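You operate a simulated robot arm through the tools that you are given. There is no shell and no other tool. Be economical: measure what you need, move in short steps, check, and stop when the job is done.

Carry out the task below with a simulated two-armed robot. There is one attempt and no reset: what you move stays moved.

JOB
Put two of the parts boxes from the bottom shelf of the white trolley on the middle shelf of the white trolley. Take the small carton that says "ties" from the middle shelf of the white trolley and leave it on the bottom shelf of the white trolley. Fetch the steel bracket labelled "M" from the top of the plate bench and set it on the top of the narrow stand. Pick up the clear jug with one hand, pass it to the other hand and put it on the top of the hub bench. Put the rubber block that says "B" from the top of the lift trolley on the rear of the trailer bed. Put one of the spare wheel nuts from the front of the trailer bed on the top of the black cupboard. Put the stud block from the rear of the trailer bed on the middle shelf of the grey parts trolley. Take the blue padlock and put it on the middle shelf of the grey parts trolley. Put the pad adapter from the rear of the trailer bed on the metal cover there. Put the blue blanking plug from the top of the fitting bench on the top of the grey parts trolley. Any order will do. Set down upright: small carton, clear jug, stud block, pad adapter, blue blanking plug.

Only the result counts: the job must be done as asked and must still hold three seconds after the hand-in. Knocking over, shifting, dropping, spilling or breaking anything else fails it. Lids that push on must go on centred and level and be pressed home; caps that screw on are set level and turned clockwise until they are tight.

ROBOT AND FRAMES
Two 7-joint arms with two-finger parallel grippers on one trunk, on a base that drives. Base frame: it is fixed to the floor where the robot stands at the start and does not move with it; the origin is under the middle of the robot, x ahead of it, y to its left, z up. Readings come in m, degrees, newtons and seconds.
The left shoulder is at the start at [0.06, 0.147, 0.497], the right one opposite. With the tool pointing down near the work surface each hand reaches from about 0.32 to 0.76 m from the robot's upright axis, wherever it stands, measured 20 degrees to its own side. Places, roughly: blue blanking plug (7x7x8 cm) [-7.2, 5.7, 0.9]; blue padlock (6x5x10 cm) [-5.1, 5.7, 0.7]; bottom shelf of the white trolley [0.6, -0.1, 0.4]; clear jug [0.25, 1.5, 0.5]; metal cover [-5, 6, 0.75]; middle shelf of the grey parts trolley [-7.4, 2.6, 0.5]; middle shelf of the white trolley [0.6, -0.1, 0.8]; pad adapter [-5, 6.25, 0.75]; parts box [0.5, -0.5, 0.5]; rear of the trailer bed [-5, 5.8, 0.7]; rubber block [-1.75, 2.5, 0.75]; small carton [0.5, 0.25, 0.75]; spare wheel nut (3x3x2 cm) [-5, 4, 0.7]; steel bracket [0.25, 1.25, 0.75]; stud block [-5, 5.25, 0.75]; top of the black cupboard [-1.5, 5.9, 0.9]; top of the grey parts trolley [-7.4, 2.6, 0.9]; top of the hub bench [-1.4, -1.6, 0.8]; top of the narrow stand (26x15 cm) [0.26, 2.02, 0.62]. Payload 3.43 kg a hand.
The tool frame of a hand sits at the grasp point between the pads (the TCP): z along the fingers, y along the line on which they close. The tips reach 0.03 m beyond it. Largest opening 0.094 m; finger width 0.028, thickness 0.01; the body of the gripper, 0.05 by 0.096 m, starts 0.055 m behind the TCP.
Orientation is that of the tool frame in the base frame, as [roll, pitch, yaw] about the fixed x, y, z axes, in that order (R = Rz(yaw) Ry(pitch) Rx(roll)). With the fingers straight down and closing along the base's y, the tool's x points along the base's -x, its y along +y and its z along -z.

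CONTROLS
- The arms move only by the tool move_arm. It takes "left_plan", "right_plan" or both (then of equal length, played together; a hand with none holds still); each is one flat list of numbers, 7 for each row, row after row: the turn, a rotation vector about the tool's x, y, z in degrees, then the shift along the tool's x, y, z in m, then the gripper command, from -1 (shut) to 1 (fully open), values between in proportion. In form: [wx, wy, wz, dx, dy, dz, jaw, wx, wy, wz, dx, dy, dz, jaw, ...]. A call has 1 to 10 rows; each row is the pose to reach, as a shift and turn from the pose commanded when the call began, along the tool's axes at that moment. Rows are played at 5 a second. More than 0.05 m and 8.6 degrees between two rows, or a gripper value outside its range, and nothing of the call is played. Where a pose cannot be reached the arm comes as near as it can. A force on the tool above 40 N (or 10 N above the force at the start of the call, whichever is more), or a blocked arm, ends the call early, and 0.2 s more pass. The fingers move at their own pace (about 0.072 m/s each) and stop on an object; they squeeze with about 41 N. The grip force told is the motor's: it shows also when the fingers shut on nothing. Time passes only in rows, and 0.2 s behind the last, so rows that repeat a pose let the fingers close. The reply holds the time, the measured pose of the TCP, the force on the tool along the base axes, the opening and the grip force, in the units named above and with some noise, with the torque about the TCP (base axes, N m) and any sound that the robot's microphone picked up.
- Cameras (640 x 400 px; columns grow to the right, rows downward): "scene" is now at [0.046, -0.0191, 1.1331]; the picture's right is [-0.19, -0.98, 0.00], its down [-0.59, 0.12, -0.80] and it looks along [0.78, -0.15, -0.60] (base axes); focal length 251 px, centre (320, 200). "left" rides on the left gripper at [0.076, -0.014, -0.103] in its tool frame; the picture's right is [0.18, 0.98, 0.00], its down [-0.75, 0.14, -0.64] and it looks along [-0.63, 0.12, 0.77] (tool axes); focal length 243 px, centre (320, 200). "right" rides on the right gripper at [0.076, 0.014, -0.103] in its tool frame; the picture's right is [-0.18, 0.98, 0.00], its down [-0.75, -0.14, -0.64] and it looks along [-0.63, -0.12, 0.77] (tool axes); focal length 243 px, centre (320, 200).
- snapshot(camera): a new picture of that camera. It takes no simulated time.
- move_column(by): slides the trunk up (or, below 0, down) by that many m; the arms and the scene camera ride with it, the base frame stays. It gives what a move gives, with no picture.
- drive_base(legs): drives the robot by 1 to 6 legs, each [ahead, left, turn to the left] in m, m and degrees, along the robot's own axes; the way and the turn of a leg run together, so that a leg with both is an arc; at most 1.5 m and 180 degrees a leg. The arms and the cameras ride along, it lands a little off, and it stops where it bumps. It gives what a move gives.
- pan_tilt(pan, tilt): turns the head with the scene camera to pan (to the left, within 86 degrees either way) and tilt (down, from -29 to 69), counted from straight ahead of the robot. It gives what a move gives.
- pixel_to_xyz(camera, pixels): for up to 12 pixels [column, row] of the newest picture of that camera ("zoom" is the newest enlarged one), the place [x, y, z] in the base frame of the surface seen there, good to about 0.002 m, but the place of the scene camera against the robot may be out by one fixed shift of up to 0.012 m in any direction. It takes no simulated time.
- inspect(camera, box): a new picture of the part [left, top, right, bottom] of that camera's present view, enlarged. It takes no simulated time.
- close_job(): hands the job in; it is judged then, once.

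Go step by step. Measure first, check grasps and placings, and put right what went wrong. The budget is 371 turns and 322 pictures, counting those below and the enlarged ones. Unless the task says otherwise, let go and move clear before handing in, and close with one line.

The tools are called after ">>>" as a command line: name --argument value ..., lists and objects as JSON in quotes. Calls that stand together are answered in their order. move_arm: Moves the arms, as the interface text tells. Its arguments: {"type":"object","properties":{"left_plan":{"type":"array","items":{"type":"number"}},"right_plan":{"type":"array","items":{"type":"number"}}},"required":[]} The other tools are called the same way: move_column (by) slides the trunk up or down; drive_base (legs) drives the base; pan_tilt (pan, tilt) turns the head that bears the scene camera; snapshot (camera) takes a picture; pixel_to_xyz (camera, pixels) gives the place of the surface under pixels of a picture; inspect (camera, box) takes an enlarged picture of a part of a camera's view; close_job () hands the job in.

At the start:

```text
time: 0.0
left_tcp_pos: [0.3035, 0.0694, 0.942]
left_tcp_rot: [180.0, 0.0, 180.0]
left_wrist_force: [0.3, -0.3, 0.4]
left_ft_torque: [0.01, 0.0, 0.0]
left_grip_width: 0.094
left_gripper_force: 0.1
right_tcp_pos: [0.3179, -0.2086, 0.9405]
right_tcp_rot: [180.0, 0.0, 180.0]
right_wrist_force: [-0.7, 0.2, 0.7]
right_ft_torque: [-0.02, 0.02, 0.02]
right_grip_width: 0.0938
right_gripper_force: 0.1
trunk travel left (down, up): [-0.204, 0.046]
robot x, y, heading: [-0.0013, -0.0011, -0.1]
head pan, tilt: [-11.2, 36.9]
```

scene: 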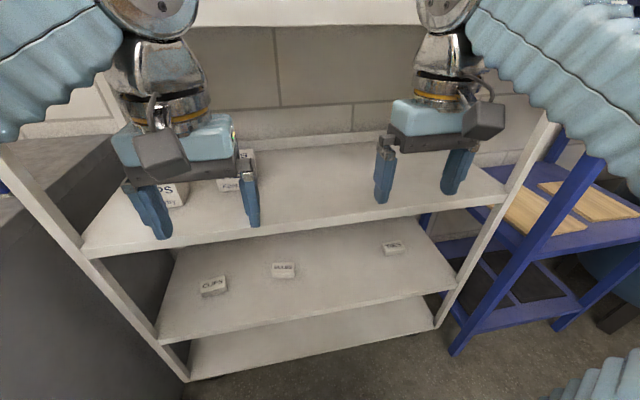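
right: 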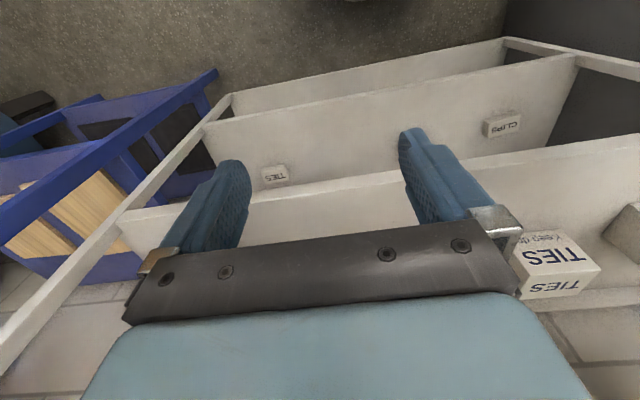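
left: 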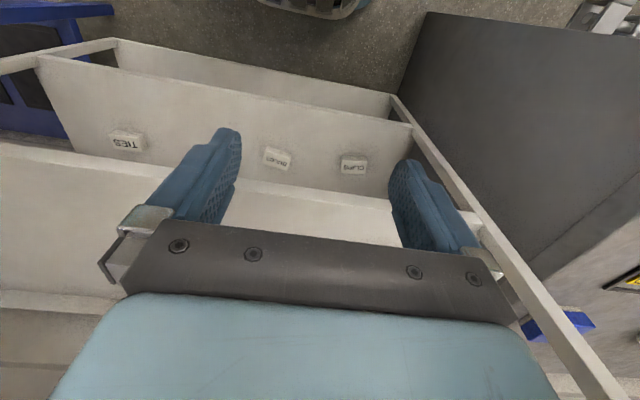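

The scene picture shows the white trolley ahead: small boxes on the lower shelf (rows 245-290) and cartons on the shelf above (rows 160-200). I measure shelves and boxes first.

>>> pixel_to_xyz --camera "scene" --pixels '[[213, 283], [283, 268], [393, 246], [300, 300], [300, 350], [320, 180], [300, 238], [172, 192], [228, 183], [320, 10], [100, 230], [440, 215]]'

>>> inspect --camera "scene" --box '[80, 130, 500, 390]'

```text
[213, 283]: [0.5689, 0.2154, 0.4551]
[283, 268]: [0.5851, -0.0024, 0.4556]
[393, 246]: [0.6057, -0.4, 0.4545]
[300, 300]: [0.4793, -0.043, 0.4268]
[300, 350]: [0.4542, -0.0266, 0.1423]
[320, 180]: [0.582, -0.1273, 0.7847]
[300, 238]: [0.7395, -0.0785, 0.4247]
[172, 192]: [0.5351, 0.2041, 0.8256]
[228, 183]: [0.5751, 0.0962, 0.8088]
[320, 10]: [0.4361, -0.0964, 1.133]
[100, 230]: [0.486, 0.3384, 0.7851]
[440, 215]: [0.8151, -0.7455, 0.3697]
```

```text
1.52 times, centred on (290, 260) of scene
```

zoom: 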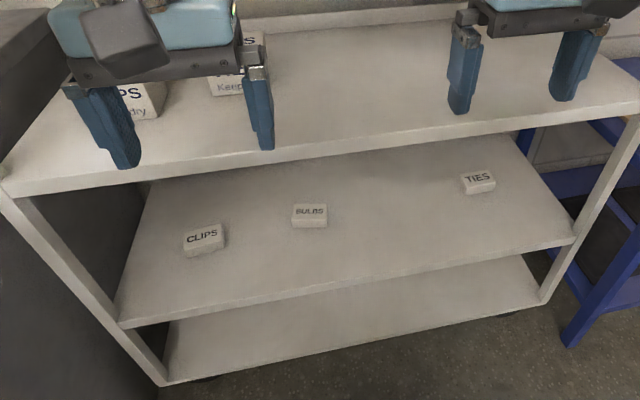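

The boxes stand on the z≈0.425 shelf with tops near 0.455; I zoom in on each box to get its corners.

>>> inspect --camera "scene" --box '[183, 258, 247, 298]'

>>> pixel_to_xyz --camera "zoom" --pixels '[[60, 200], [320, 200]]'

>>> inspect --camera "scene" --box '[250, 248, 314, 288]'

>>> inspect --camera "scene" --box '[360, 226, 424, 266]'

```text
10.00 times, centred on (215, 278) of scene
```

zoom: 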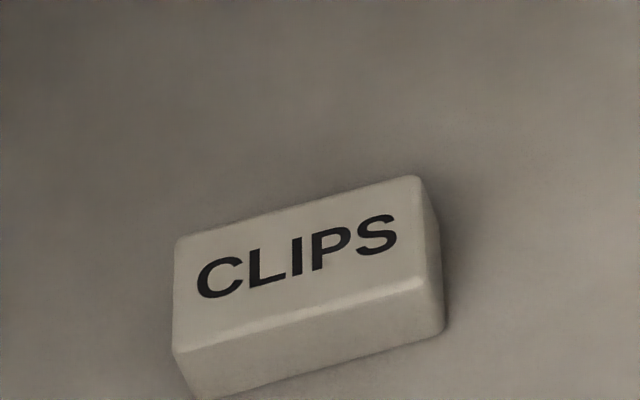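

```text
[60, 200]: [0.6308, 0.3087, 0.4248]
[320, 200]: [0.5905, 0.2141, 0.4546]
```

```text
10.00 times, centred on (282, 268) of scene
```

zoom: 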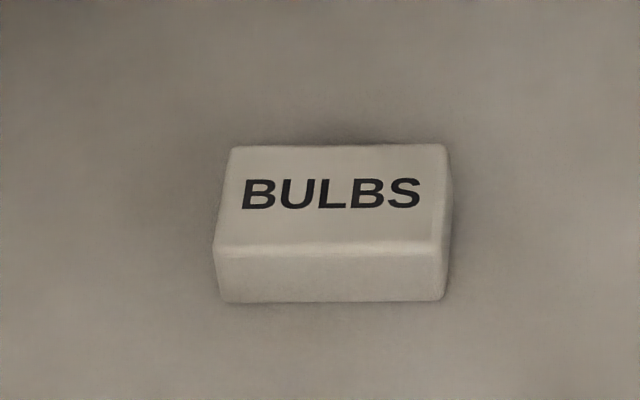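

```text
10.00 times, centred on (392, 246) of scene
```

zoom: 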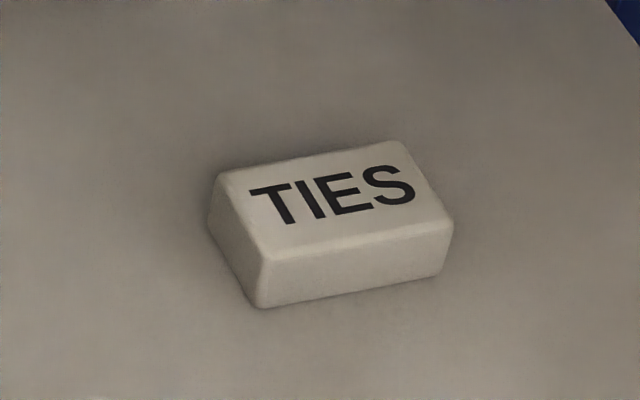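

Next, the corner positions of the three boxes.

>>> pixel_to_xyz --camera "scene" --pixels '[[201.3, 282.5], [224.4, 276.5], [225.5, 285.5], [201.3, 292], [273.5, 263.2], [294, 263.2], [293.5, 272], [272, 272], [382.5, 244.2], [399.5, 240.8], [404, 247.5], [386.8, 251.2]]'

>>> pixel_to_xyz --camera "scene" --pixels '[[110, 247], [470, 197], [300, 224], [300, 227], [300, 232], [300, 303], [300, 307], [200, 322], [420, 275], [380, 140], [300, 210]]'

```text
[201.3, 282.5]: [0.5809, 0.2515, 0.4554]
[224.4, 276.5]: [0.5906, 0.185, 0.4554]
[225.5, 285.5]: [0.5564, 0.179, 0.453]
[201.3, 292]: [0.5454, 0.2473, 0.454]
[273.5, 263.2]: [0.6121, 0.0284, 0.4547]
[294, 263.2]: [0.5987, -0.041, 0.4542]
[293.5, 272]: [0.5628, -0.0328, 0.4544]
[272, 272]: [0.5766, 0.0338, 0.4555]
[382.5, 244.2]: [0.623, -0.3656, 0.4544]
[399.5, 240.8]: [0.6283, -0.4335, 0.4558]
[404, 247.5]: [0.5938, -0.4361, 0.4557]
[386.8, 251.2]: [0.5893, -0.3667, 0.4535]
```

```text
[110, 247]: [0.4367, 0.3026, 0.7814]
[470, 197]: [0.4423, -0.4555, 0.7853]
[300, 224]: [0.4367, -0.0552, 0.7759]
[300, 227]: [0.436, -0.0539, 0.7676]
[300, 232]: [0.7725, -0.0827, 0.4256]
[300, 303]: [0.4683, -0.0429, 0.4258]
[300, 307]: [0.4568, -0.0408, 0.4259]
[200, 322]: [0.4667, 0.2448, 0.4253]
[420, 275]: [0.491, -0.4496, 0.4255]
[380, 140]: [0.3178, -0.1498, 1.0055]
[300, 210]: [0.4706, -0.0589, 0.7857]
```

Box size is about 7×4×3 cm. I compare the same boxes through the wrist cameras to find the scene camera's fixed shift.

>>> inspect --camera "left" --box '[328, 142, 376, 172]'

>>> inspect --camera "right" --box '[248, 155, 304, 190]'

>>> inspect --camera "left" --box '[248, 138, 304, 173]'

```text
13.33 times, centred on (352, 157) of left
```

zoom: 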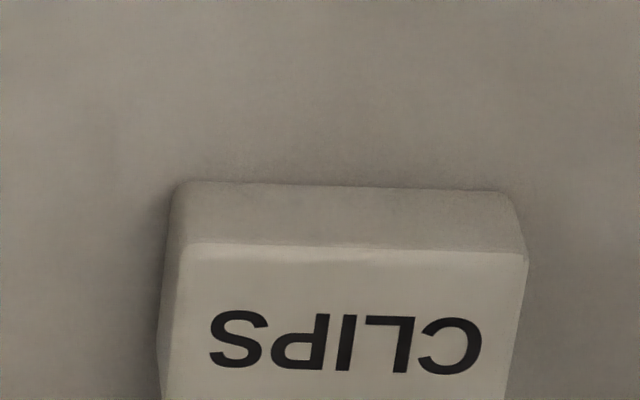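

```text
11.43 times, centred on (276, 172) of right
```

zoom: 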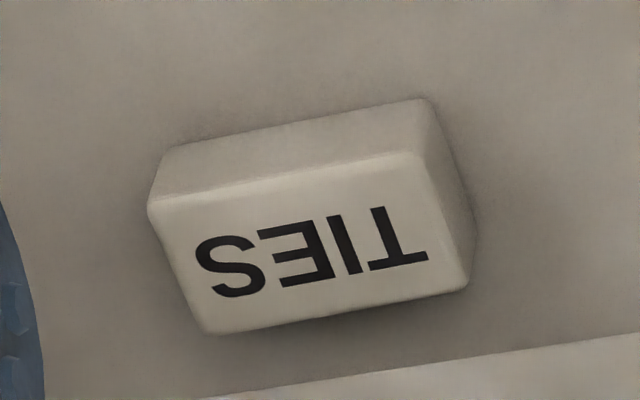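

```text
11.43 times, centred on (276, 156) of left
```

zoom: 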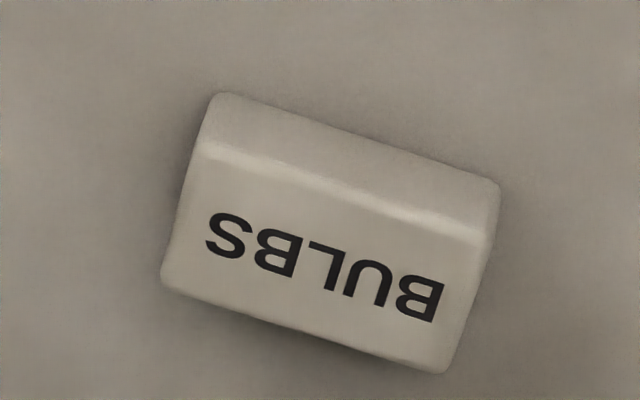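

Corner readings from the wrist cameras.

>>> pixel_to_xyz --camera "left" --pixels '[[342.3, 161], [367.2, 161.6], [266.2, 151.6], [290.2, 159.5], [287.2, 169.5], [263.3, 162.2]]'

>>> pixel_to_xyz --camera "right" --pixels '[[262, 173.3], [284.5, 169.3], [288.3, 179.5], [266.7, 183.5], [540, 290], [550, 250], [590, 266], [523, 256]]'

```text
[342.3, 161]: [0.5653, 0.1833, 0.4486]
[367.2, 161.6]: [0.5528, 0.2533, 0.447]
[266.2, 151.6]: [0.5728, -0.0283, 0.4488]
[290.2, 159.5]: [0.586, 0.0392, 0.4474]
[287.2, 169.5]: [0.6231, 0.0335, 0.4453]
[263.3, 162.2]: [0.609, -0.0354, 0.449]
```

```text
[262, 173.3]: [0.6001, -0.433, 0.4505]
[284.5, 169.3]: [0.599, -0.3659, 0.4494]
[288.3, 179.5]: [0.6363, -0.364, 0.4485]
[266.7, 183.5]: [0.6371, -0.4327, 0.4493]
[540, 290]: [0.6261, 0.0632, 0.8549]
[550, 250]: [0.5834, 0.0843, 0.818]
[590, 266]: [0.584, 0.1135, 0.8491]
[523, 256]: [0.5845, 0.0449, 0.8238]
```

The scene camera reads about (−0.010, −0.004, +0.006) off versus the wrist cameras, so I correct for that. I back off 12 cm to give the arms room.

>>> drive_base --legs '[[-0.12, 0, 0]]'

```text
time: 1.2
left_tcp_pos: [0.1846, 0.0708, 0.9402]
left_tcp_rot: [-180.0, 0.0, -179.8]
left_wrist_force: [0.1, 0.5, 0.6]
left_ft_torque: [0.0, -0.02, -0.05]
left_grip_width: 0.094
left_gripper_force: 0.1
right_tcp_pos: [0.1986, -0.2082, 0.9408]
right_tcp_rot: [-180.0, 0.0, -179.9]
right_wrist_force: [-0.5, 0.3, -0.2]
right_ft_torque: [-0.04, 0.03, 0.0]
right_grip_width: 0.0939
right_gripper_force: 0.1
trunk travel left (down, up): [-0.204, 0.046]
robot x, y, heading: [-0.1194, -0.0019, 0.5]
head pan, tilt: [-11.2, 36.9]
```

I tilt both hands 40° forward and bring them down in front of the lower shelf opening.

>>> move_arm --left_plan '[0.38, -3.99, 1.05, -0.0175, -0.0028, 0.034, 1, 0.76, -7.98, 2.1, -0.035, -0.0056, 0.068, 1, 1.14, -11.97, 3.15, -0.0525, -0.0084, 0.102, 1, 1.52, -15.96, 4.2, -0.07, -0.0112, 0.136, 1, 1.9, -19.95, 5.25, -0.0875, -0.014, 0.17, 1, 2.28, -23.94, 6.3, -0.105, -0.0168, 0.204, 1, 2.66, -27.93, 7.35, -0.1225, -0.0196, 0.238, 1, 3.04, -31.92, 8.4, -0.14, -0.0224, 0.272, 1, 3.42, -35.91, 9.45, -0.1575, -0.0252, 0.306, 1, 3.8, -39.9, 10.5, -0.175, -0.028, 0.34, 1]' --right_plan '[-0.07, -4, -0.19, -0.0161, -0.0198, 0.034, 1, -0.14, -8, -0.38, -0.0322, -0.0396, 0.068, 1, -0.21, -12, -0.57, -0.0483, -0.0594, 0.102, 1, -0.28, -16, -0.76, -0.0644, -0.0792, 0.136, 1, -0.35, -20, -0.95, -0.0805, -0.099, 0.17, 1, -0.42, -24, -1.14, -0.0966, -0.1188, 0.204, 1, -0.49, -28, -1.33, -0.1127, -0.1386, 0.238, 1, -0.56, -32, -1.52, -0.1288, -0.1584, 0.272, 1, -0.63, -36, -1.71, -0.1449, -0.1782, 0.306, 1, -0.7, -40, -1.9, -0.161, -0.198, 0.34, 1]'

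>>> snapshot --camera "scene"

```text
time: 3.4
left_tcp_pos: [0.3585, 0.0427, 0.5986]
left_tcp_rot: [-179.9, 40.0, 169.1]
left_wrist_force: [-0.6, -1.0, 1.1]
left_ft_torque: [-0.02, 0.0, -0.02]
left_grip_width: 0.0937
left_gripper_force: 0.1
right_tcp_pos: [0.3584, -0.4052, 0.6006]
right_tcp_rot: [-179.9, 39.9, -178.1]
right_wrist_force: [0.7, 0.3, -0.1]
right_ft_torque: [-0.03, -0.02, -0.01]
right_grip_width: 0.0941
right_gripper_force: 0.2
trunk travel left (down, up): [-0.204, 0.046]
robot x, y, heading: [-0.1199, 0.0004, 0.2]
head pan, tilt: [-11.2, 36.9]
```

```text
311 pictures are left
```

scene: 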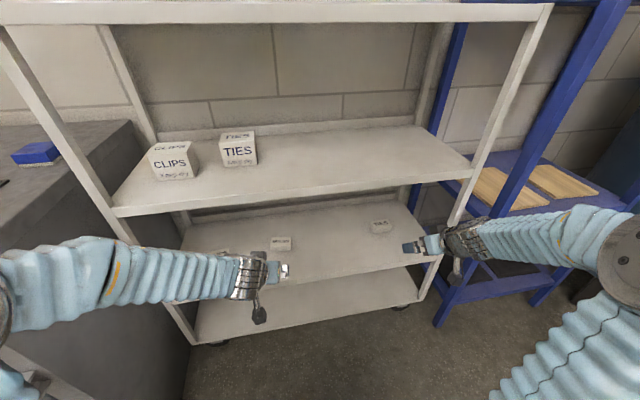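

Both hands reached their poses. I check the right-hand post and the box locations via wrist cameras.

>>> snapshot --camera "left"

>>> snapshot --camera "right"

>>> pixel_to_xyz --camera "scene" --pixels '[[488, 150], [480, 170], [124, 228], [281, 244], [382, 227]]'

```text
310 pictures are left
```

left: 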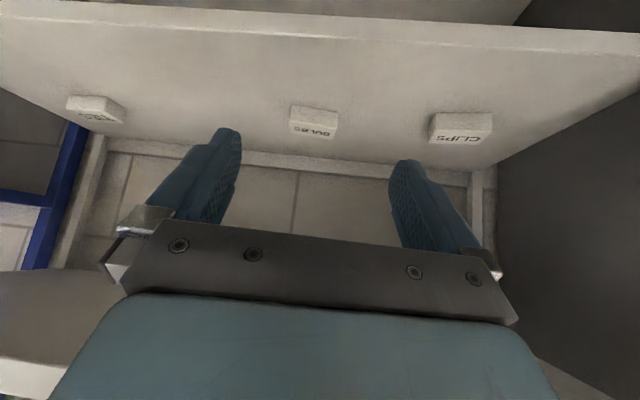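

```text
309 pictures are left
```

right: 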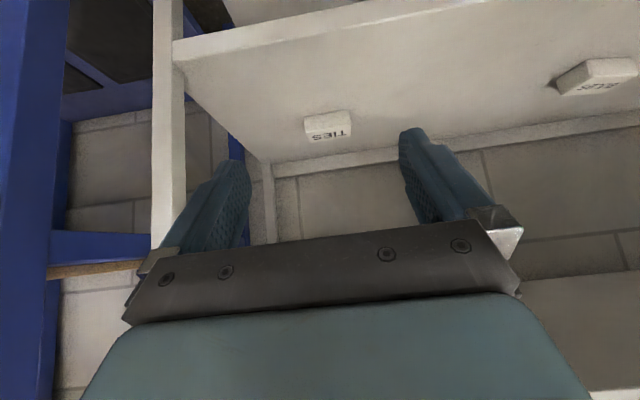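

```text
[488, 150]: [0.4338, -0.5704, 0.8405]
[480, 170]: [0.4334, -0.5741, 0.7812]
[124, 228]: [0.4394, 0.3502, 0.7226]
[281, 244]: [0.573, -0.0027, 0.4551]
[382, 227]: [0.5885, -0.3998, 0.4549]
```

Post is at y≈-0.57, so the right hand clears it. I measure the two boxes from the wrist views.

>>> inspect --camera "left" --box '[280, 95, 344, 145]'

>>> inspect --camera "right" --box '[296, 100, 360, 150]'

>>> pixel_to_xyz --camera "left" --pixels '[[293, 125], [334, 130], [297, 133], [331, 138]]'

>>> pixel_to_xyz --camera "right" --pixels '[[310, 137], [348, 133], [310, 132], [349, 128]]'

```text
8.00 times, centred on (312, 120) of left
```

zoom: 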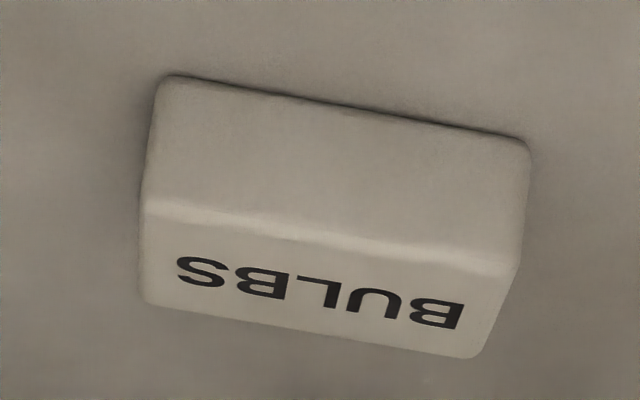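

```text
8.00 times, centred on (328, 125) of right
```

zoom: 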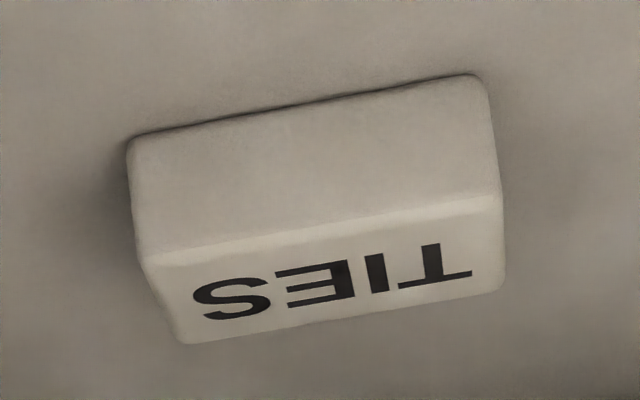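

```text
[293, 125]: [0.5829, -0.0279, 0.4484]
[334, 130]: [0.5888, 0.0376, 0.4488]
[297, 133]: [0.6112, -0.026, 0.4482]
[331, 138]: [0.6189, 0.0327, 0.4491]
```

```text
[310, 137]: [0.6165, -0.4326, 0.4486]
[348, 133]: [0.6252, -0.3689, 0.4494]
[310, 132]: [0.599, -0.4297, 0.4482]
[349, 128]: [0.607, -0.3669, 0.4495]
```

Box positions confirmed. I drop both hands to grasp height and slide in around the boxes.

>>> move_arm --left_plan '[0, 0, 0, 0.0308, 0, 0.0367, 1, 0, 0, 0, 0.0615, 0, 0.0733, 1, 0, 0, 0, 0.0923, 0, 0.11, 1, 0, 0, 0, 0.0632, 0.001, 0.1344, 1, 0, 0, 0, 0.0342, 0.0019, 0.1588, 1, 0, 0, 0, 0.0051, 0.0029, 0.1832, 1, 0, 0, 0, -0.0239, 0.0039, 0.2075, 1, 0, 0, 0, -0.053, 0.0048, 0.2319, 1, 0, 0, 0, -0.082, 0.0058, 0.2563, 1]' --right_plan '[0, 0, 0, 0.0312, 0, 0.0372, 1, 0, 0, 0, 0.0624, 0, 0.0743, 1, 0, 0, 0, 0.0936, 0, 0.1115, 1, 0, 0, 0, 0.0624, -0.0004, 0.1377, 1, 0, 0, 0, 0.0311, -0.0008, 0.1639, 1, 0, 0, 0, -0.0001, -0.0012, 0.1902, 1, 0, 0, 0, -0.0313, -0.0016, 0.2164, 1, 0, 0, 0, -0.0626, -0.002, 0.2426, 1, 0, 0, 0, -0.0938, -0.0024, 0.2688, 1]'

>>> snapshot --camera "left"

>>> snapshot --camera "right"

```text
time: 5.4
left_tcp_pos: [0.5816, 0.0056, 0.4561]
left_tcp_rot: [180.0, 40.1, 169.1]
left_wrist_force: [-0.5, -0.4, 1.0]
left_ft_torque: [0.0, 0.01, -0.03]
left_grip_width: 0.094
left_gripper_force: 0.1
right_tcp_pos: [0.6033, -0.3988, 0.4534]
right_tcp_rot: [180.0, 40.0, -177.9]
right_wrist_force: [0.1, 0.2, 0.4]
right_ft_torque: [0.0, 0.02, -0.02]
right_grip_width: 0.0942
right_gripper_force: 0.1
trunk travel left (down, up): [-0.204, 0.046]
robot x, y, heading: [-0.1214, -0.0041, 0.3]
head pan, tilt: [-11.2, 36.9]
```

```text
306 pictures are left
```

left: 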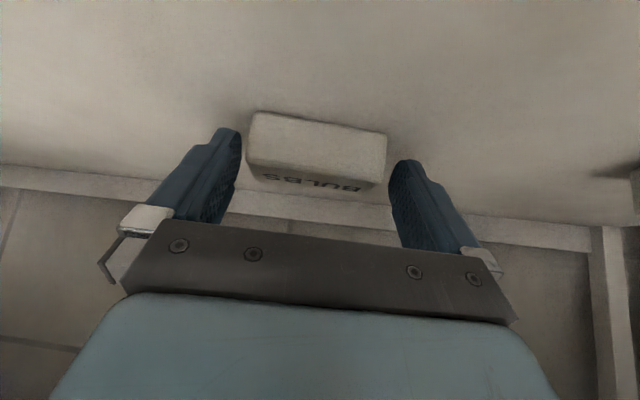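

```text
305 pictures are left
```

right: 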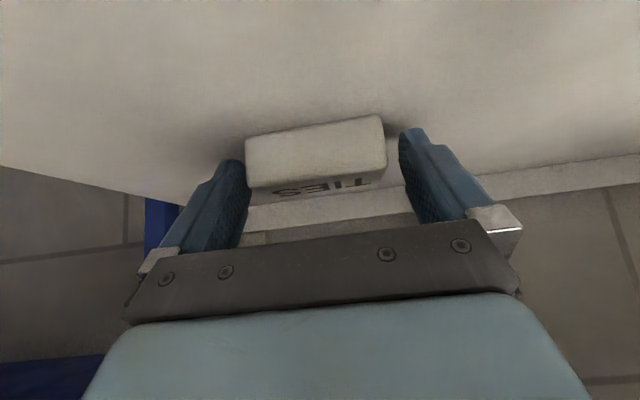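

The fingers straddle both boxes. I close both grippers.

>>> move_arm --left_plan '[0, 0, 0, 0, 0, 0, 0, 0, 0, 0, 0, 0, 0, -1, 0, 0, 0, 0, 0, 0, -1, 0, 0, 0, 0, 0, 0, -1]' --right_plan '[0, 0, 0, 0, 0, 0, 0, 0, 0, 0, 0, 0, 0, -1, 0, 0, 0, 0, 0, 0, -1, 0, 0, 0, 0, 0, 0, -1]'

>>> snapshot --camera "left"

>>> snapshot --camera "right"

```text
time: 6.4
left_tcp_pos: [0.5817, 0.0075, 0.4552]
left_tcp_rot: [-180.0, 39.9, 169.1]
left_wrist_force: [0.4, -1.1, -0.2]
left_ft_torque: [0.04, -0.05, 0.01]
left_grip_width: 0.074
left_gripper_force: 40.7
right_tcp_pos: [0.6034, -0.4004, 0.4537]
right_tcp_rot: [-180.0, 39.9, -178.0]
right_wrist_force: [0.4, -0.8, 1.0]
right_ft_torque: [-0.05, -0.01, 0.03]
right_grip_width: 0.0784
right_gripper_force: 41.0
trunk travel left (down, up): [-0.204, 0.046]
robot x, y, heading: [-0.1235, 0.0019, 0.1]
head pan, tilt: [-11.2, 36.9]
```

```text
304 pictures are left
```

left: 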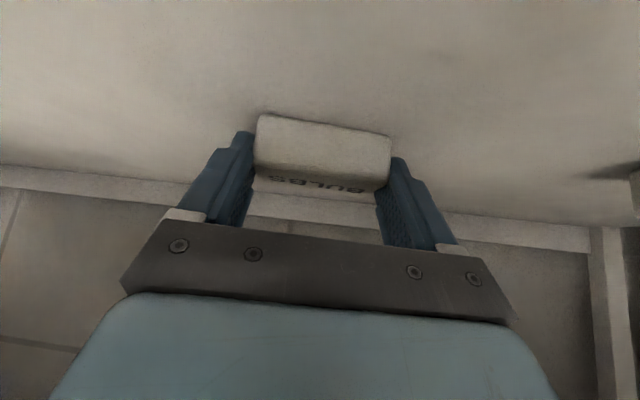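

```text
303 pictures are left
```

right: 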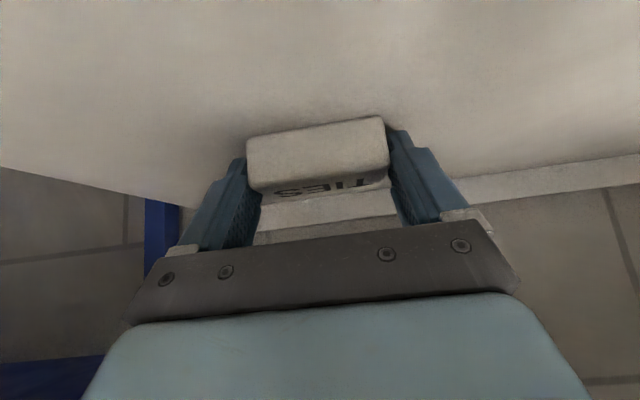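

Both grips hold (0.074 and 0.078 m, 41 N). I lift 5 cm and retract straight out of the shelf.

>>> move_arm --left_plan '[0, 0, 0, -0.0161, 0, -0.0192, -1, 0, 0, 0, -0.0321, 0, -0.0383, -1, 0, 0, 0, 0.0016, 0, -0.0666, -1, 0, 0, 0, 0.0353, 0, -0.0949, -1, 0, 0, 0, 0.069, 0, -0.1232, -1, 0, 0, 0, 0.1027, 0, -0.1515, -1, 0, 0, 0, 0.1364, 0, -0.1798, -1]' --right_plan '[0, 0, 0, -0.0161, 0, -0.0192, -1, 0, 0, 0, -0.0321, 0, -0.0383, -1, 0, 0, 0, 0.0047, 0, -0.0692, -1, 0, 0, 0, 0.0415, 0, -0.1001, -1, 0, 0, 0, 0.0783, 0, -0.131, -1, 0, 0, 0, 0.1151, 0, -0.1619, -1, 0, 0, 0, 0.1519, 0, -0.1928, -1]'

>>> snapshot --camera "scene"

```text
time: 8.0
left_tcp_pos: [0.3655, 0.0462, 0.5059]
left_tcp_rot: [-180.0, 40.1, 169.2]
left_wrist_force: [0.1, -0.7, -0.7]
left_ft_torque: [-0.01, -0.01, -0.03]
left_grip_width: 0.0742
left_gripper_force: 40.8
right_tcp_pos: [0.3667, -0.4084, 0.5058]
right_tcp_rot: [179.9, 40.0, -177.8]
right_wrist_force: [0.5, 0.6, -0.6]
right_ft_torque: [-0.02, -0.01, 0.01]
right_grip_width: 0.0781
right_gripper_force: 40.6
trunk travel left (down, up): [-0.204, 0.046]
robot x, y, heading: [-0.1208, -0.0002, 0.2]
head pan, tilt: [-11.2, 36.9]
```

```text
302 pictures are left
```

scene: 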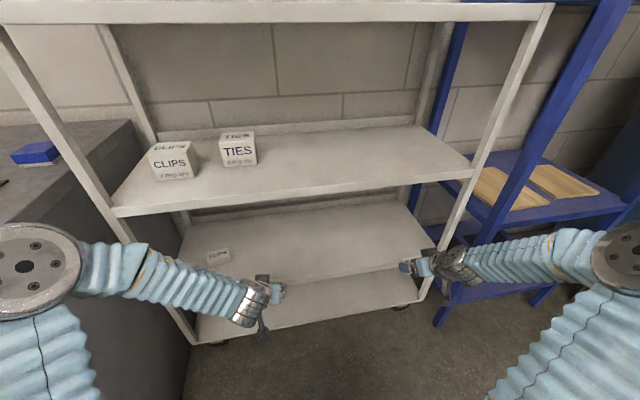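

Both boxes are held. I raise both hands above the middle shelf level, still in front of the trolley.

>>> move_arm --left_plan '[0, 0, 0, -0.0294, -0.0114, -0.0316, -1, 0, 0, 0, -0.0589, -0.0228, -0.0632, -1, 0, 0, 0, -0.0883, -0.0342, -0.0948, -1, 0, 0, 0, -0.1177, -0.0457, -0.1265, -1, 0, 0, 0, -0.1471, -0.0571, -0.1581, -1, 0, 0, 0, -0.1766, -0.0685, -0.1897, -1, 0, 0, 0, -0.206, -0.0799, -0.2213, -1, 0, 0, 0, -0.2354, -0.0913, -0.2529, -1]' --right_plan '[0, 0, 0, -0.0277, 0.005, -0.033, -1, 0, 0, 0, -0.0555, 0.01, -0.0661, -1, 0, 0, 0, -0.0832, 0.015, -0.0991, -1, 0, 0, 0, -0.1109, 0.02, -0.1322, -1, 0, 0, 0, -0.1386, 0.025, -0.1652, -1, 0, 0, 0, -0.1664, 0.03, -0.1982, -1, 0, 0, 0, -0.1941, 0.035, -0.2313, -1, 0, 0, 0, -0.2218, 0.04, -0.2643, -1]'

>>> snapshot --camera "scene"

```text
time: 9.8
left_tcp_pos: [0.3659, -0.0441, 0.8509]
left_tcp_rot: [180.0, 39.9, 169.1]
left_wrist_force: [0.1, -0.2, -1.0]
left_ft_torque: [0.03, 0.0, 0.0]
left_grip_width: 0.0743
left_gripper_force: 41.3
right_tcp_pos: [0.3635, -0.3679, 0.8505]
right_tcp_rot: [-180.0, 39.9, -178.0]
right_wrist_force: [-0.1, 0.1, -0.8]
right_ft_torque: [-0.02, 0.0, 0.01]
right_grip_width: 0.0782
right_gripper_force: 41.1
trunk travel left (down, up): [-0.204, 0.046]
robot x, y, heading: [-0.1244, 0.0008, 0.3]
head pan, tilt: [-11.2, 36.9]
```

```text
301 pictures are left
```

scene: 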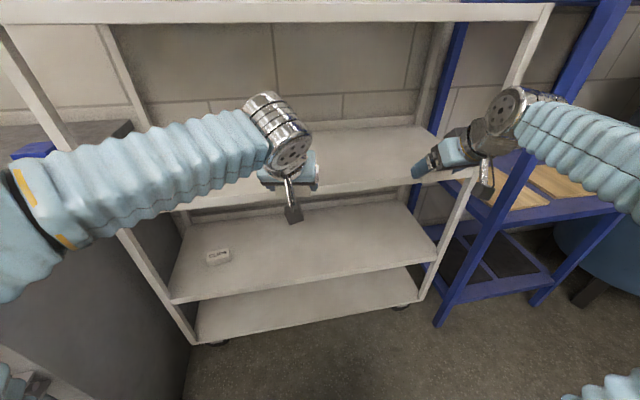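

Now forward over the middle shelf and down to just above contact.

>>> move_arm --left_plan '[0, 0, 0, -0.0268, 0, 0.0225, -1, 0, 0, 0, -0.0536, 0, 0.045, -1, 0, 0, 0, -0.0805, 0, 0.0675, -1, 0, 0, 0, -0.1073, 0, 0.09, -1, 0, 0, 0, -0.1341, 0, 0.1125, -1, 0, 0, 0, -0.1235, 0, 0.1251, -1, 0, 0, 0, -0.1129, 0, 0.1378, -1]' --right_plan '[0, 0, 0, -0.0306, 0, 0.0257, -1, 0, 0, 0, -0.0613, 0, 0.0514, -1, 0, 0, 0, -0.0919, 0, 0.0772, -1, 0, 0, 0, -0.1226, 0, 0.1029, -1, 0, 0, 0, -0.1532, 0, 0.1286, -1, 0, 0, 0, -0.1425, 0, 0.1414, -1, 0, 0, 0, -0.1317, 0, 0.1543, -1]'

>>> snapshot --camera "left"

>>> snapshot --camera "right"

```text
time: 11.4
left_tcp_pos: [0.5392, -0.0798, 0.8175]
left_tcp_rot: [180.0, 39.9, 169.1]
left_wrist_force: [-0.2, 0.8, -0.7]
left_ft_torque: [-0.04, 0.03, 0.0]
left_grip_width: 0.0739
left_gripper_force: 40.6
right_tcp_pos: [0.5633, -0.3602, 0.8155]
right_tcp_rot: [180.0, 39.9, -178.0]
right_wrist_force: [0.5, 0.0, -0.8]
right_ft_torque: [-0.01, 0.04, 0.01]
right_grip_width: 0.0779
right_gripper_force: 41.0
trunk travel left (down, up): [-0.204, 0.046]
robot x, y, heading: [-0.1169, -0.001, 0.1]
head pan, tilt: [-11.2, 36.9]
```

```text
300 pictures are left
```

left: 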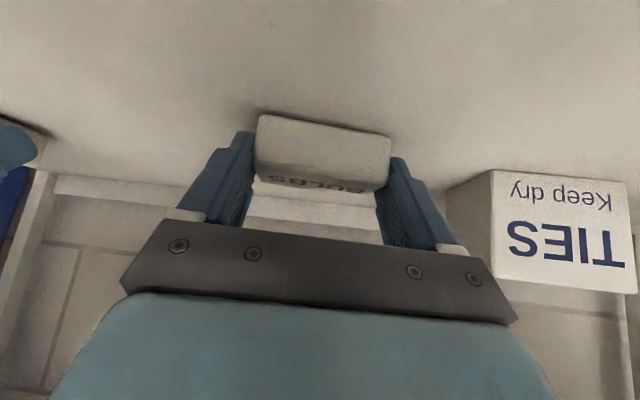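

```text
299 pictures are left
```

right: 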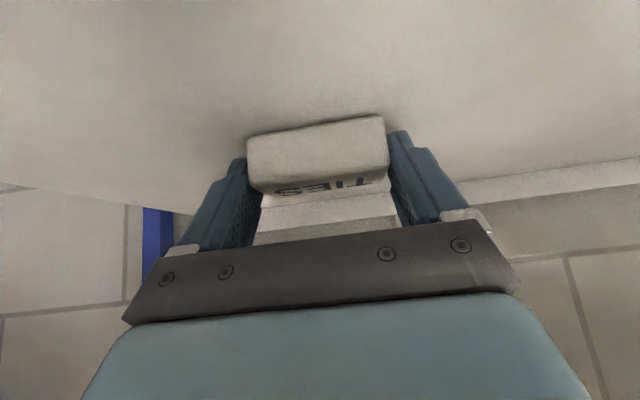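

Both boxes hover ~2 mm over the shelf. I lower 2 mm, open, and retract horizontally.

>>> move_arm --left_plan '[0, 0, 0, 0.0013, 0, 0.0015, -1, 0, 0, 0, 0.0013, 0, 0.0015, 0.8, 0, 0, 0, 0.0013, 0, 0.0015, 0.8, 0, 0, 0, 0.0281, 0, -0.021, 0.8, 0, 0, 0, 0.0549, 0, -0.0435, 0.8, 0, 0, 0, 0.0817, 0, -0.066, 0.8, 0, 0, 0, 0.1085, 0, -0.0885, 0.8, 0, 0, 0, 0.1354, 0, -0.111, 0.8]' --right_plan '[0, 0, 0, 0.0009, 0, 0.001, -1, 0, 0, 0, 0.0009, 0, 0.001, 1, 0, 0, 0, 0.0009, 0, 0.001, 1, 0, 0, 0, 0.0315, 0, -0.0247, 1, 0, 0, 0, 0.0622, 0, -0.0504, 1, 0, 0, 0, 0.0928, 0, -0.0762, 1, 0, 0, 0, 0.1235, 0, -0.1019, 1, 0, 0, 0, 0.1541, 0, -0.1276, 1]'

>>> snapshot --camera "scene"

>>> snapshot --camera "left"

```text
time: 13.2
left_tcp_pos: [0.368, -0.0492, 0.8182]
left_tcp_rot: [179.9, 40.0, 169.1]
left_wrist_force: [-0.2, 0.2, -0.3]
left_ft_torque: [-0.06, 0.02, 0.03]
left_grip_width: 0.0847
left_gripper_force: 0.1
right_tcp_pos: [0.3607, -0.367, 0.8149]
right_tcp_rot: [-180.0, 40.0, -177.9]
right_wrist_force: [-0.3, 0.3, -0.9]
right_ft_torque: [-0.01, -0.02, -0.01]
right_grip_width: 0.0939
right_gripper_force: 0.1
trunk travel left (down, up): [-0.204, 0.046]
robot x, y, heading: [-0.1208, -0.0026, 0.3]
head pan, tilt: [-11.2, 36.9]
```

```text
298 pictures are left
```

scene: 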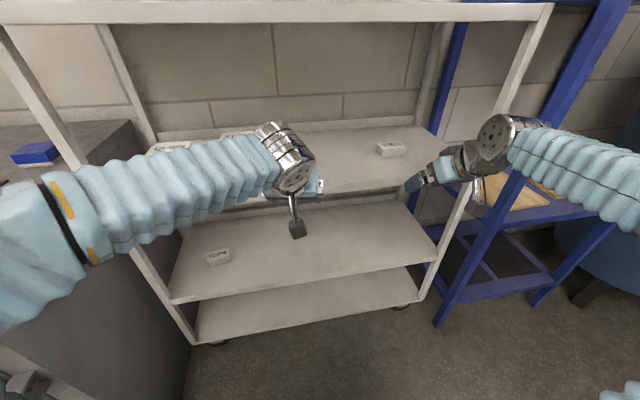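

```text
297 pictures are left
```

left: 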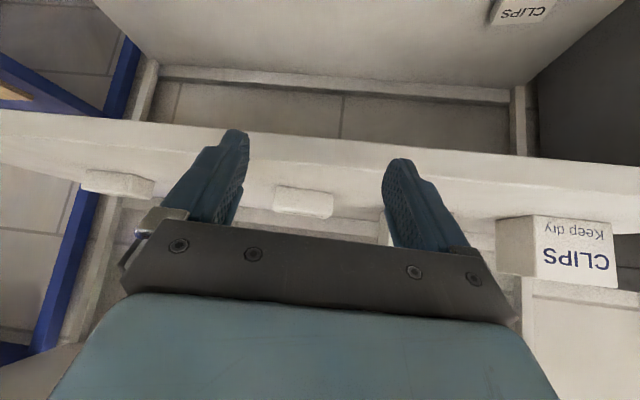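

Both boxes stand on the middle shelf. Next the TIES carton: I move the left hand in front of it and look.

>>> move_arm --left_plan '[-2.33, 0, -2.78, -0.0022, 0.0425, -0.0155, 1, -4.67, 0, -5.57, -0.0045, 0.0851, -0.031, 1, -7, 0, -8.35, -0.0067, 0.1276, -0.0465, 1]'

>>> snapshot --camera "left"

>>> snapshot --camera "scene"

```text
time: 14.0
left_tcp_pos: [0.3678, 0.0835, 0.8553]
left_tcp_rot: [-179.9, 40.1, 180.0]
left_wrist_force: [0.2, -0.8, -0.3]
left_ft_torque: [-0.01, -0.03, -0.01]
left_grip_width: 0.094
left_gripper_force: 0.0
right_tcp_pos: [0.3608, -0.3672, 0.8153]
right_tcp_rot: [-180.0, 40.1, -178.1]
right_wrist_force: [-0.2, -0.9, 0.6]
right_ft_torque: [0.02, -0.03, 0.01]
right_grip_width: 0.094
right_gripper_force: 0.1
trunk travel left (down, up): [-0.204, 0.046]
robot x, y, heading: [-0.1207, -0.0012, -0.1]
head pan, tilt: [-11.2, 36.9]
```

```text
296 pictures are left
```

left: 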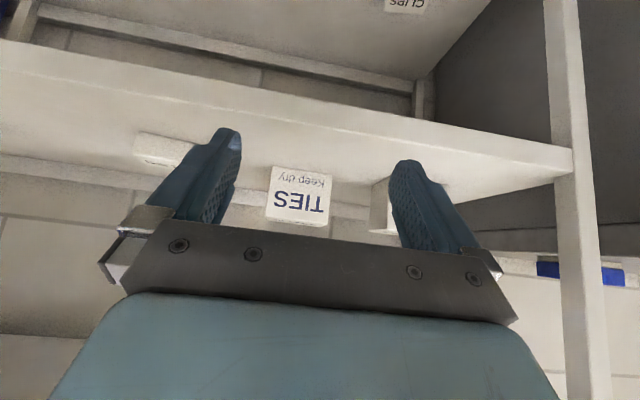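

```text
295 pictures are left
```

scene: 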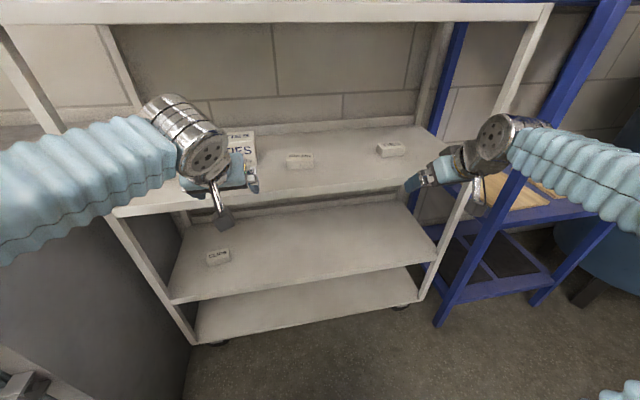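

>>> inspect --camera "left" --box '[240, 150, 400, 250]'

>>> pixel_to_xyz --camera "left" --pixels '[[273, 169], [329, 177], [268, 214], [327, 224], [299, 226], [372, 187], [371, 228], [385, 180], [300, 171], [275, 220]]'

```text
4.00 times, centred on (320, 200) of left
```

zoom: 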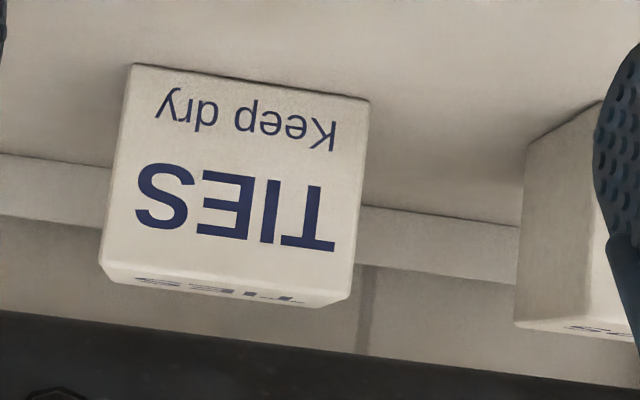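

```text
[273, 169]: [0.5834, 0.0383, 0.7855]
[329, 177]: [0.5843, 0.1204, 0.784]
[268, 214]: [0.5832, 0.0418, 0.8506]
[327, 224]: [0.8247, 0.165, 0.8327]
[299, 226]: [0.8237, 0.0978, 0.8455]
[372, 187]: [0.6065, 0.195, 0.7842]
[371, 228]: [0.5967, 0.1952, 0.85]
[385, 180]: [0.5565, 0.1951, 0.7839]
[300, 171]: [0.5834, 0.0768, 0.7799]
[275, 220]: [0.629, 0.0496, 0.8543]
```

Carton TIES spans y 0.038–0.121, front x 0.583, height 0.779–0.855. I approach to just before it and check alignment.

>>> move_arm --left_plan '[0, 0, 0, -0.0302, -0.001, 0.0329, 1, 0, 0, 0, -0.0604, -0.002, 0.0657, 1, 0, 0, 0, -0.0906, -0.003, 0.0986, 1, 0, 0, 0, -0.1208, -0.004, 0.1314, 1]'

>>> snapshot --camera "left"

```text
time: 15.0
left_tcp_pos: [0.5448, 0.0791, 0.8316]
left_tcp_rot: [-180.0, 40.2, 180.0]
left_wrist_force: [-1.1, 0.6, 0.9]
left_ft_torque: [0.0, 0.0, -0.05]
left_grip_width: 0.0943
left_gripper_force: 0.1
right_tcp_pos: [0.3617, -0.3679, 0.8146]
right_tcp_rot: [179.9, 40.1, -177.9]
right_wrist_force: [-0.6, -0.7, 0.2]
right_ft_torque: [0.0, 0.0, 0.0]
right_grip_width: 0.0941
right_gripper_force: 0.1
trunk travel left (down, up): [-0.204, 0.046]
robot x, y, heading: [-0.1226, -0.0015, 0.3]
head pan, tilt: [-11.2, 36.9]
```

```text
293 pictures are left
```

left: 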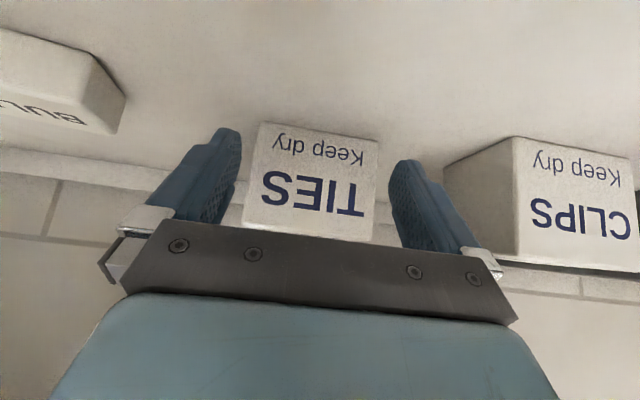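

>>> pixel_to_xyz --camera "left" --pixels '[[262, 126], [376, 143], [247, 210], [373, 225], [255, 170], [376, 180], [240, 140], [392, 168]]'

```text
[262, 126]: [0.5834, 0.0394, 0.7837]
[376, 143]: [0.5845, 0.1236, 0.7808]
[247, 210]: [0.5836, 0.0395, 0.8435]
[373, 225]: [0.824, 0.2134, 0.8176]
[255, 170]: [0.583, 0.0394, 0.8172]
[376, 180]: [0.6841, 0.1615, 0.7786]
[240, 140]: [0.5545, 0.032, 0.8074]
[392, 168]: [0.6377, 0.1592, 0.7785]
```

Aligned; advance around the carton and close.

>>> move_arm --left_plan '[0, 0, 0, -0.0127, 0.0015, 0.0134, 1, 0, 0, 0, -0.0253, 0.0015, 0.0269, 1, 0, 0, 0, -0.038, 0.0015, 0.0403, 1, 0, 0, 0, -0.038, 0.0015, 0.0403, -1, 0, 0, 0, -0.038, 0.0015, 0.0403, -1, 0, 0, 0, -0.038, 0.0015, 0.0403, -1]'

>>> snapshot --camera "left"

```text
time: 16.4
left_tcp_pos: [0.5983, 0.0809, 0.8265]
left_tcp_rot: [179.9, 40.0, -180.0]
left_wrist_force: [0.5, -1.4, 1.6]
left_ft_torque: [-0.12, -0.06, 0.01]
left_grip_width: 0.0913
left_gripper_force: 41.0
right_tcp_pos: [0.3629, -0.3675, 0.8153]
right_tcp_rot: [-180.0, 40.0, -177.9]
right_wrist_force: [-0.2, 1.0, -0.6]
right_ft_torque: [0.0, -0.02, 0.02]
right_grip_width: 0.0938
right_gripper_force: 0.1
trunk travel left (down, up): [-0.204, 0.046]
robot x, y, heading: [-0.1215, -0.0006, -0.2]
head pan, tilt: [-11.2, 36.9]
```

```text
292 pictures are left
```

left: 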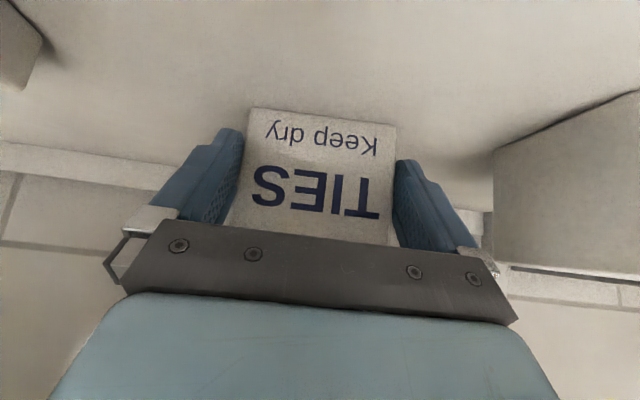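

Carton gripped firmly (41 N). Lift 4 cm and retract out.

>>> move_arm --left_plan '[0, 0, 0, -0.0257, 0, -0.0306, -1, 0, 0, 0, 0.0066, 0, -0.0577, -1, 0, 0, 0, 0.0389, 0, -0.0848, -1, 0, 0, 0, 0.0712, 0, -0.112, -1, 0, 0, 0, 0.1035, 0, -0.1391, -1, 0, 0, 0, 0.1358, 0, -0.1662, -1, 0, 0, 0, 0.1681, 0, -0.1933, -1]'

>>> snapshot --camera "scene"

>>> snapshot --camera "left"

```text
time: 18.0
left_tcp_pos: [0.3479, 0.0813, 0.8675]
left_tcp_rot: [-179.9, 40.0, -180.0]
left_wrist_force: [0.6, -0.1, -1.5]
left_ft_torque: [0.0, 0.09, 0.0]
left_grip_width: 0.0915
left_gripper_force: 41.2
right_tcp_pos: [0.362, -0.3681, 0.8151]
right_tcp_rot: [180.0, 40.0, -178.0]
right_wrist_force: [0.1, -0.6, 0.9]
right_ft_torque: [-0.05, 0.0, -0.01]
right_grip_width: 0.0942
right_gripper_force: 0.0
trunk travel left (down, up): [-0.204, 0.046]
robot x, y, heading: [-0.1198, -0.0019, -0.2]
head pan, tilt: [-11.2, 36.9]
```

```text
291 pictures are left
```

scene: 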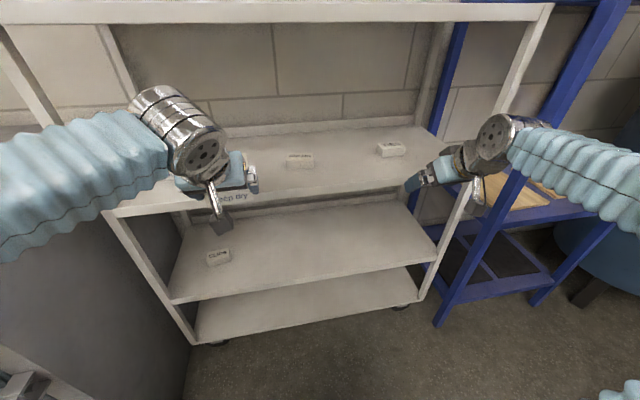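

```text
290 pictures are left
```

left: 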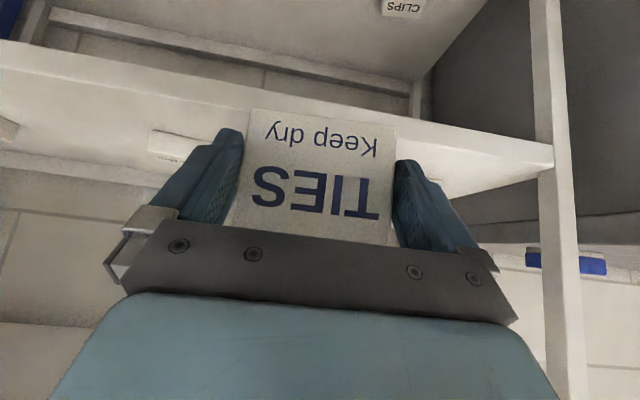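

Carton is out and level. I bring it down in front of the bottom shelf.

>>> move_arm --left_plan '[0, 0, 0, 0.0304, -0.0075, 0.0333, -1, 0, 0, 0, 0.0608, -0.015, 0.0666, -1, 0, 0, 0, 0.0911, -0.0225, 0.0998, -1, 0, 0, 0, 0.1215, -0.03, 0.1331, -1, 0, 0, 0, 0.1519, -0.0375, 0.1664, -1, 0, 0, 0, 0.1823, -0.045, 0.1997, -1, 0, 0, 0, 0.2126, -0.0525, 0.2329, -1, 0, 0, 0, 0.243, -0.06, 0.2662, -1]'

>>> snapshot --camera "left"

```text
time: 19.8
left_tcp_pos: [0.3296, 0.0209, 0.5061]
left_tcp_rot: [-179.9, 40.0, -179.8]
left_wrist_force: [0.0, 0.0, -1.6]
left_ft_torque: [0.02, 0.1, -0.05]
left_grip_width: 0.0912
left_gripper_force: 41.0
right_tcp_pos: [0.3629, -0.3677, 0.8158]
right_tcp_rot: [180.0, 40.0, -177.9]
right_wrist_force: [-0.2, 0.7, -0.2]
right_ft_torque: [-0.01, -0.01, -0.01]
right_grip_width: 0.0939
right_gripper_force: 0.1
trunk travel left (down, up): [-0.204, 0.046]
robot x, y, heading: [-0.1214, -0.0002, -0.0]
head pan, tilt: [-11.2, 36.9]
```

```text
289 pictures are left
```

left: 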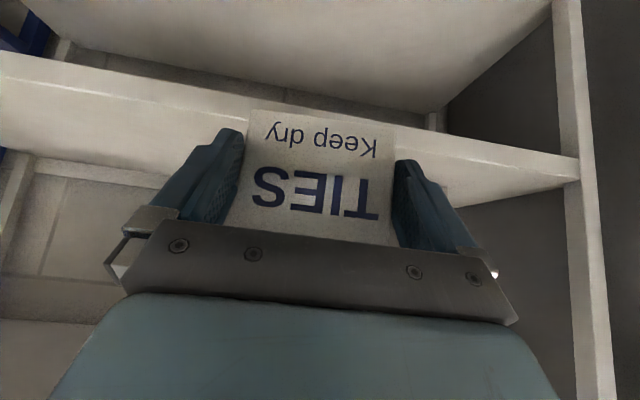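

Slide in and lower to about 1.5 mm above the bottom shelf.

>>> move_arm --left_plan '[0, 0, 0, -0.0313, 0, 0.0263, -1, 0, 0, 0, -0.0626, 0, 0.0525, -1, 0, 0, 0, -0.0939, 0, 0.0788, -1, 0, 0, 0, -0.1251, 0, 0.105, -1, 0, 0, 0, -0.1564, 0, 0.1313, -1, 0, 0, 0, -0.1877, 0, 0.1575, -1, 0, 0, 0, -0.1755, 0, 0.1721, -1, 0, 0, 0, -0.1633, 0, 0.1866, -1]'

>>> snapshot --camera "left"

```text
time: 21.6
left_tcp_pos: [0.5763, 0.0193, 0.4702]
left_tcp_rot: [-180.0, 40.0, 180.0]
left_wrist_force: [-0.1, 0.2, -1.3]
left_ft_torque: [0.02, 0.08, -0.06]
left_grip_width: 0.0915
left_gripper_force: 40.7
right_tcp_pos: [0.3617, -0.3675, 0.8151]
right_tcp_rot: [-180.0, 40.0, -177.8]
right_wrist_force: [-1.5, -1.2, -0.4]
right_ft_torque: [-0.03, 0.02, 0.0]
right_grip_width: 0.094
right_gripper_force: 0.0
trunk travel left (down, up): [-0.204, 0.046]
robot x, y, heading: [-0.1213, -0.0022, 0.1]
head pan, tilt: [-11.2, 36.9]
```

```text
288 pictures are left
```

left: 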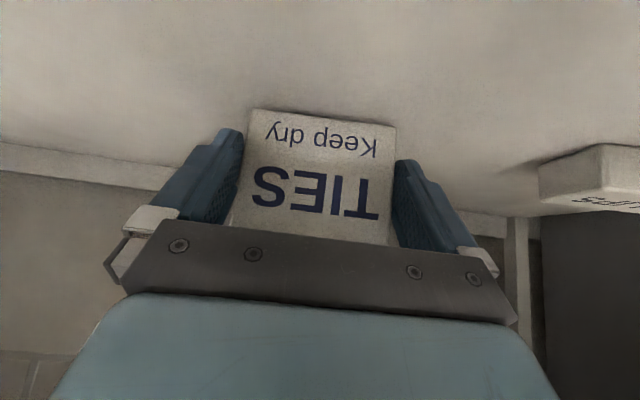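

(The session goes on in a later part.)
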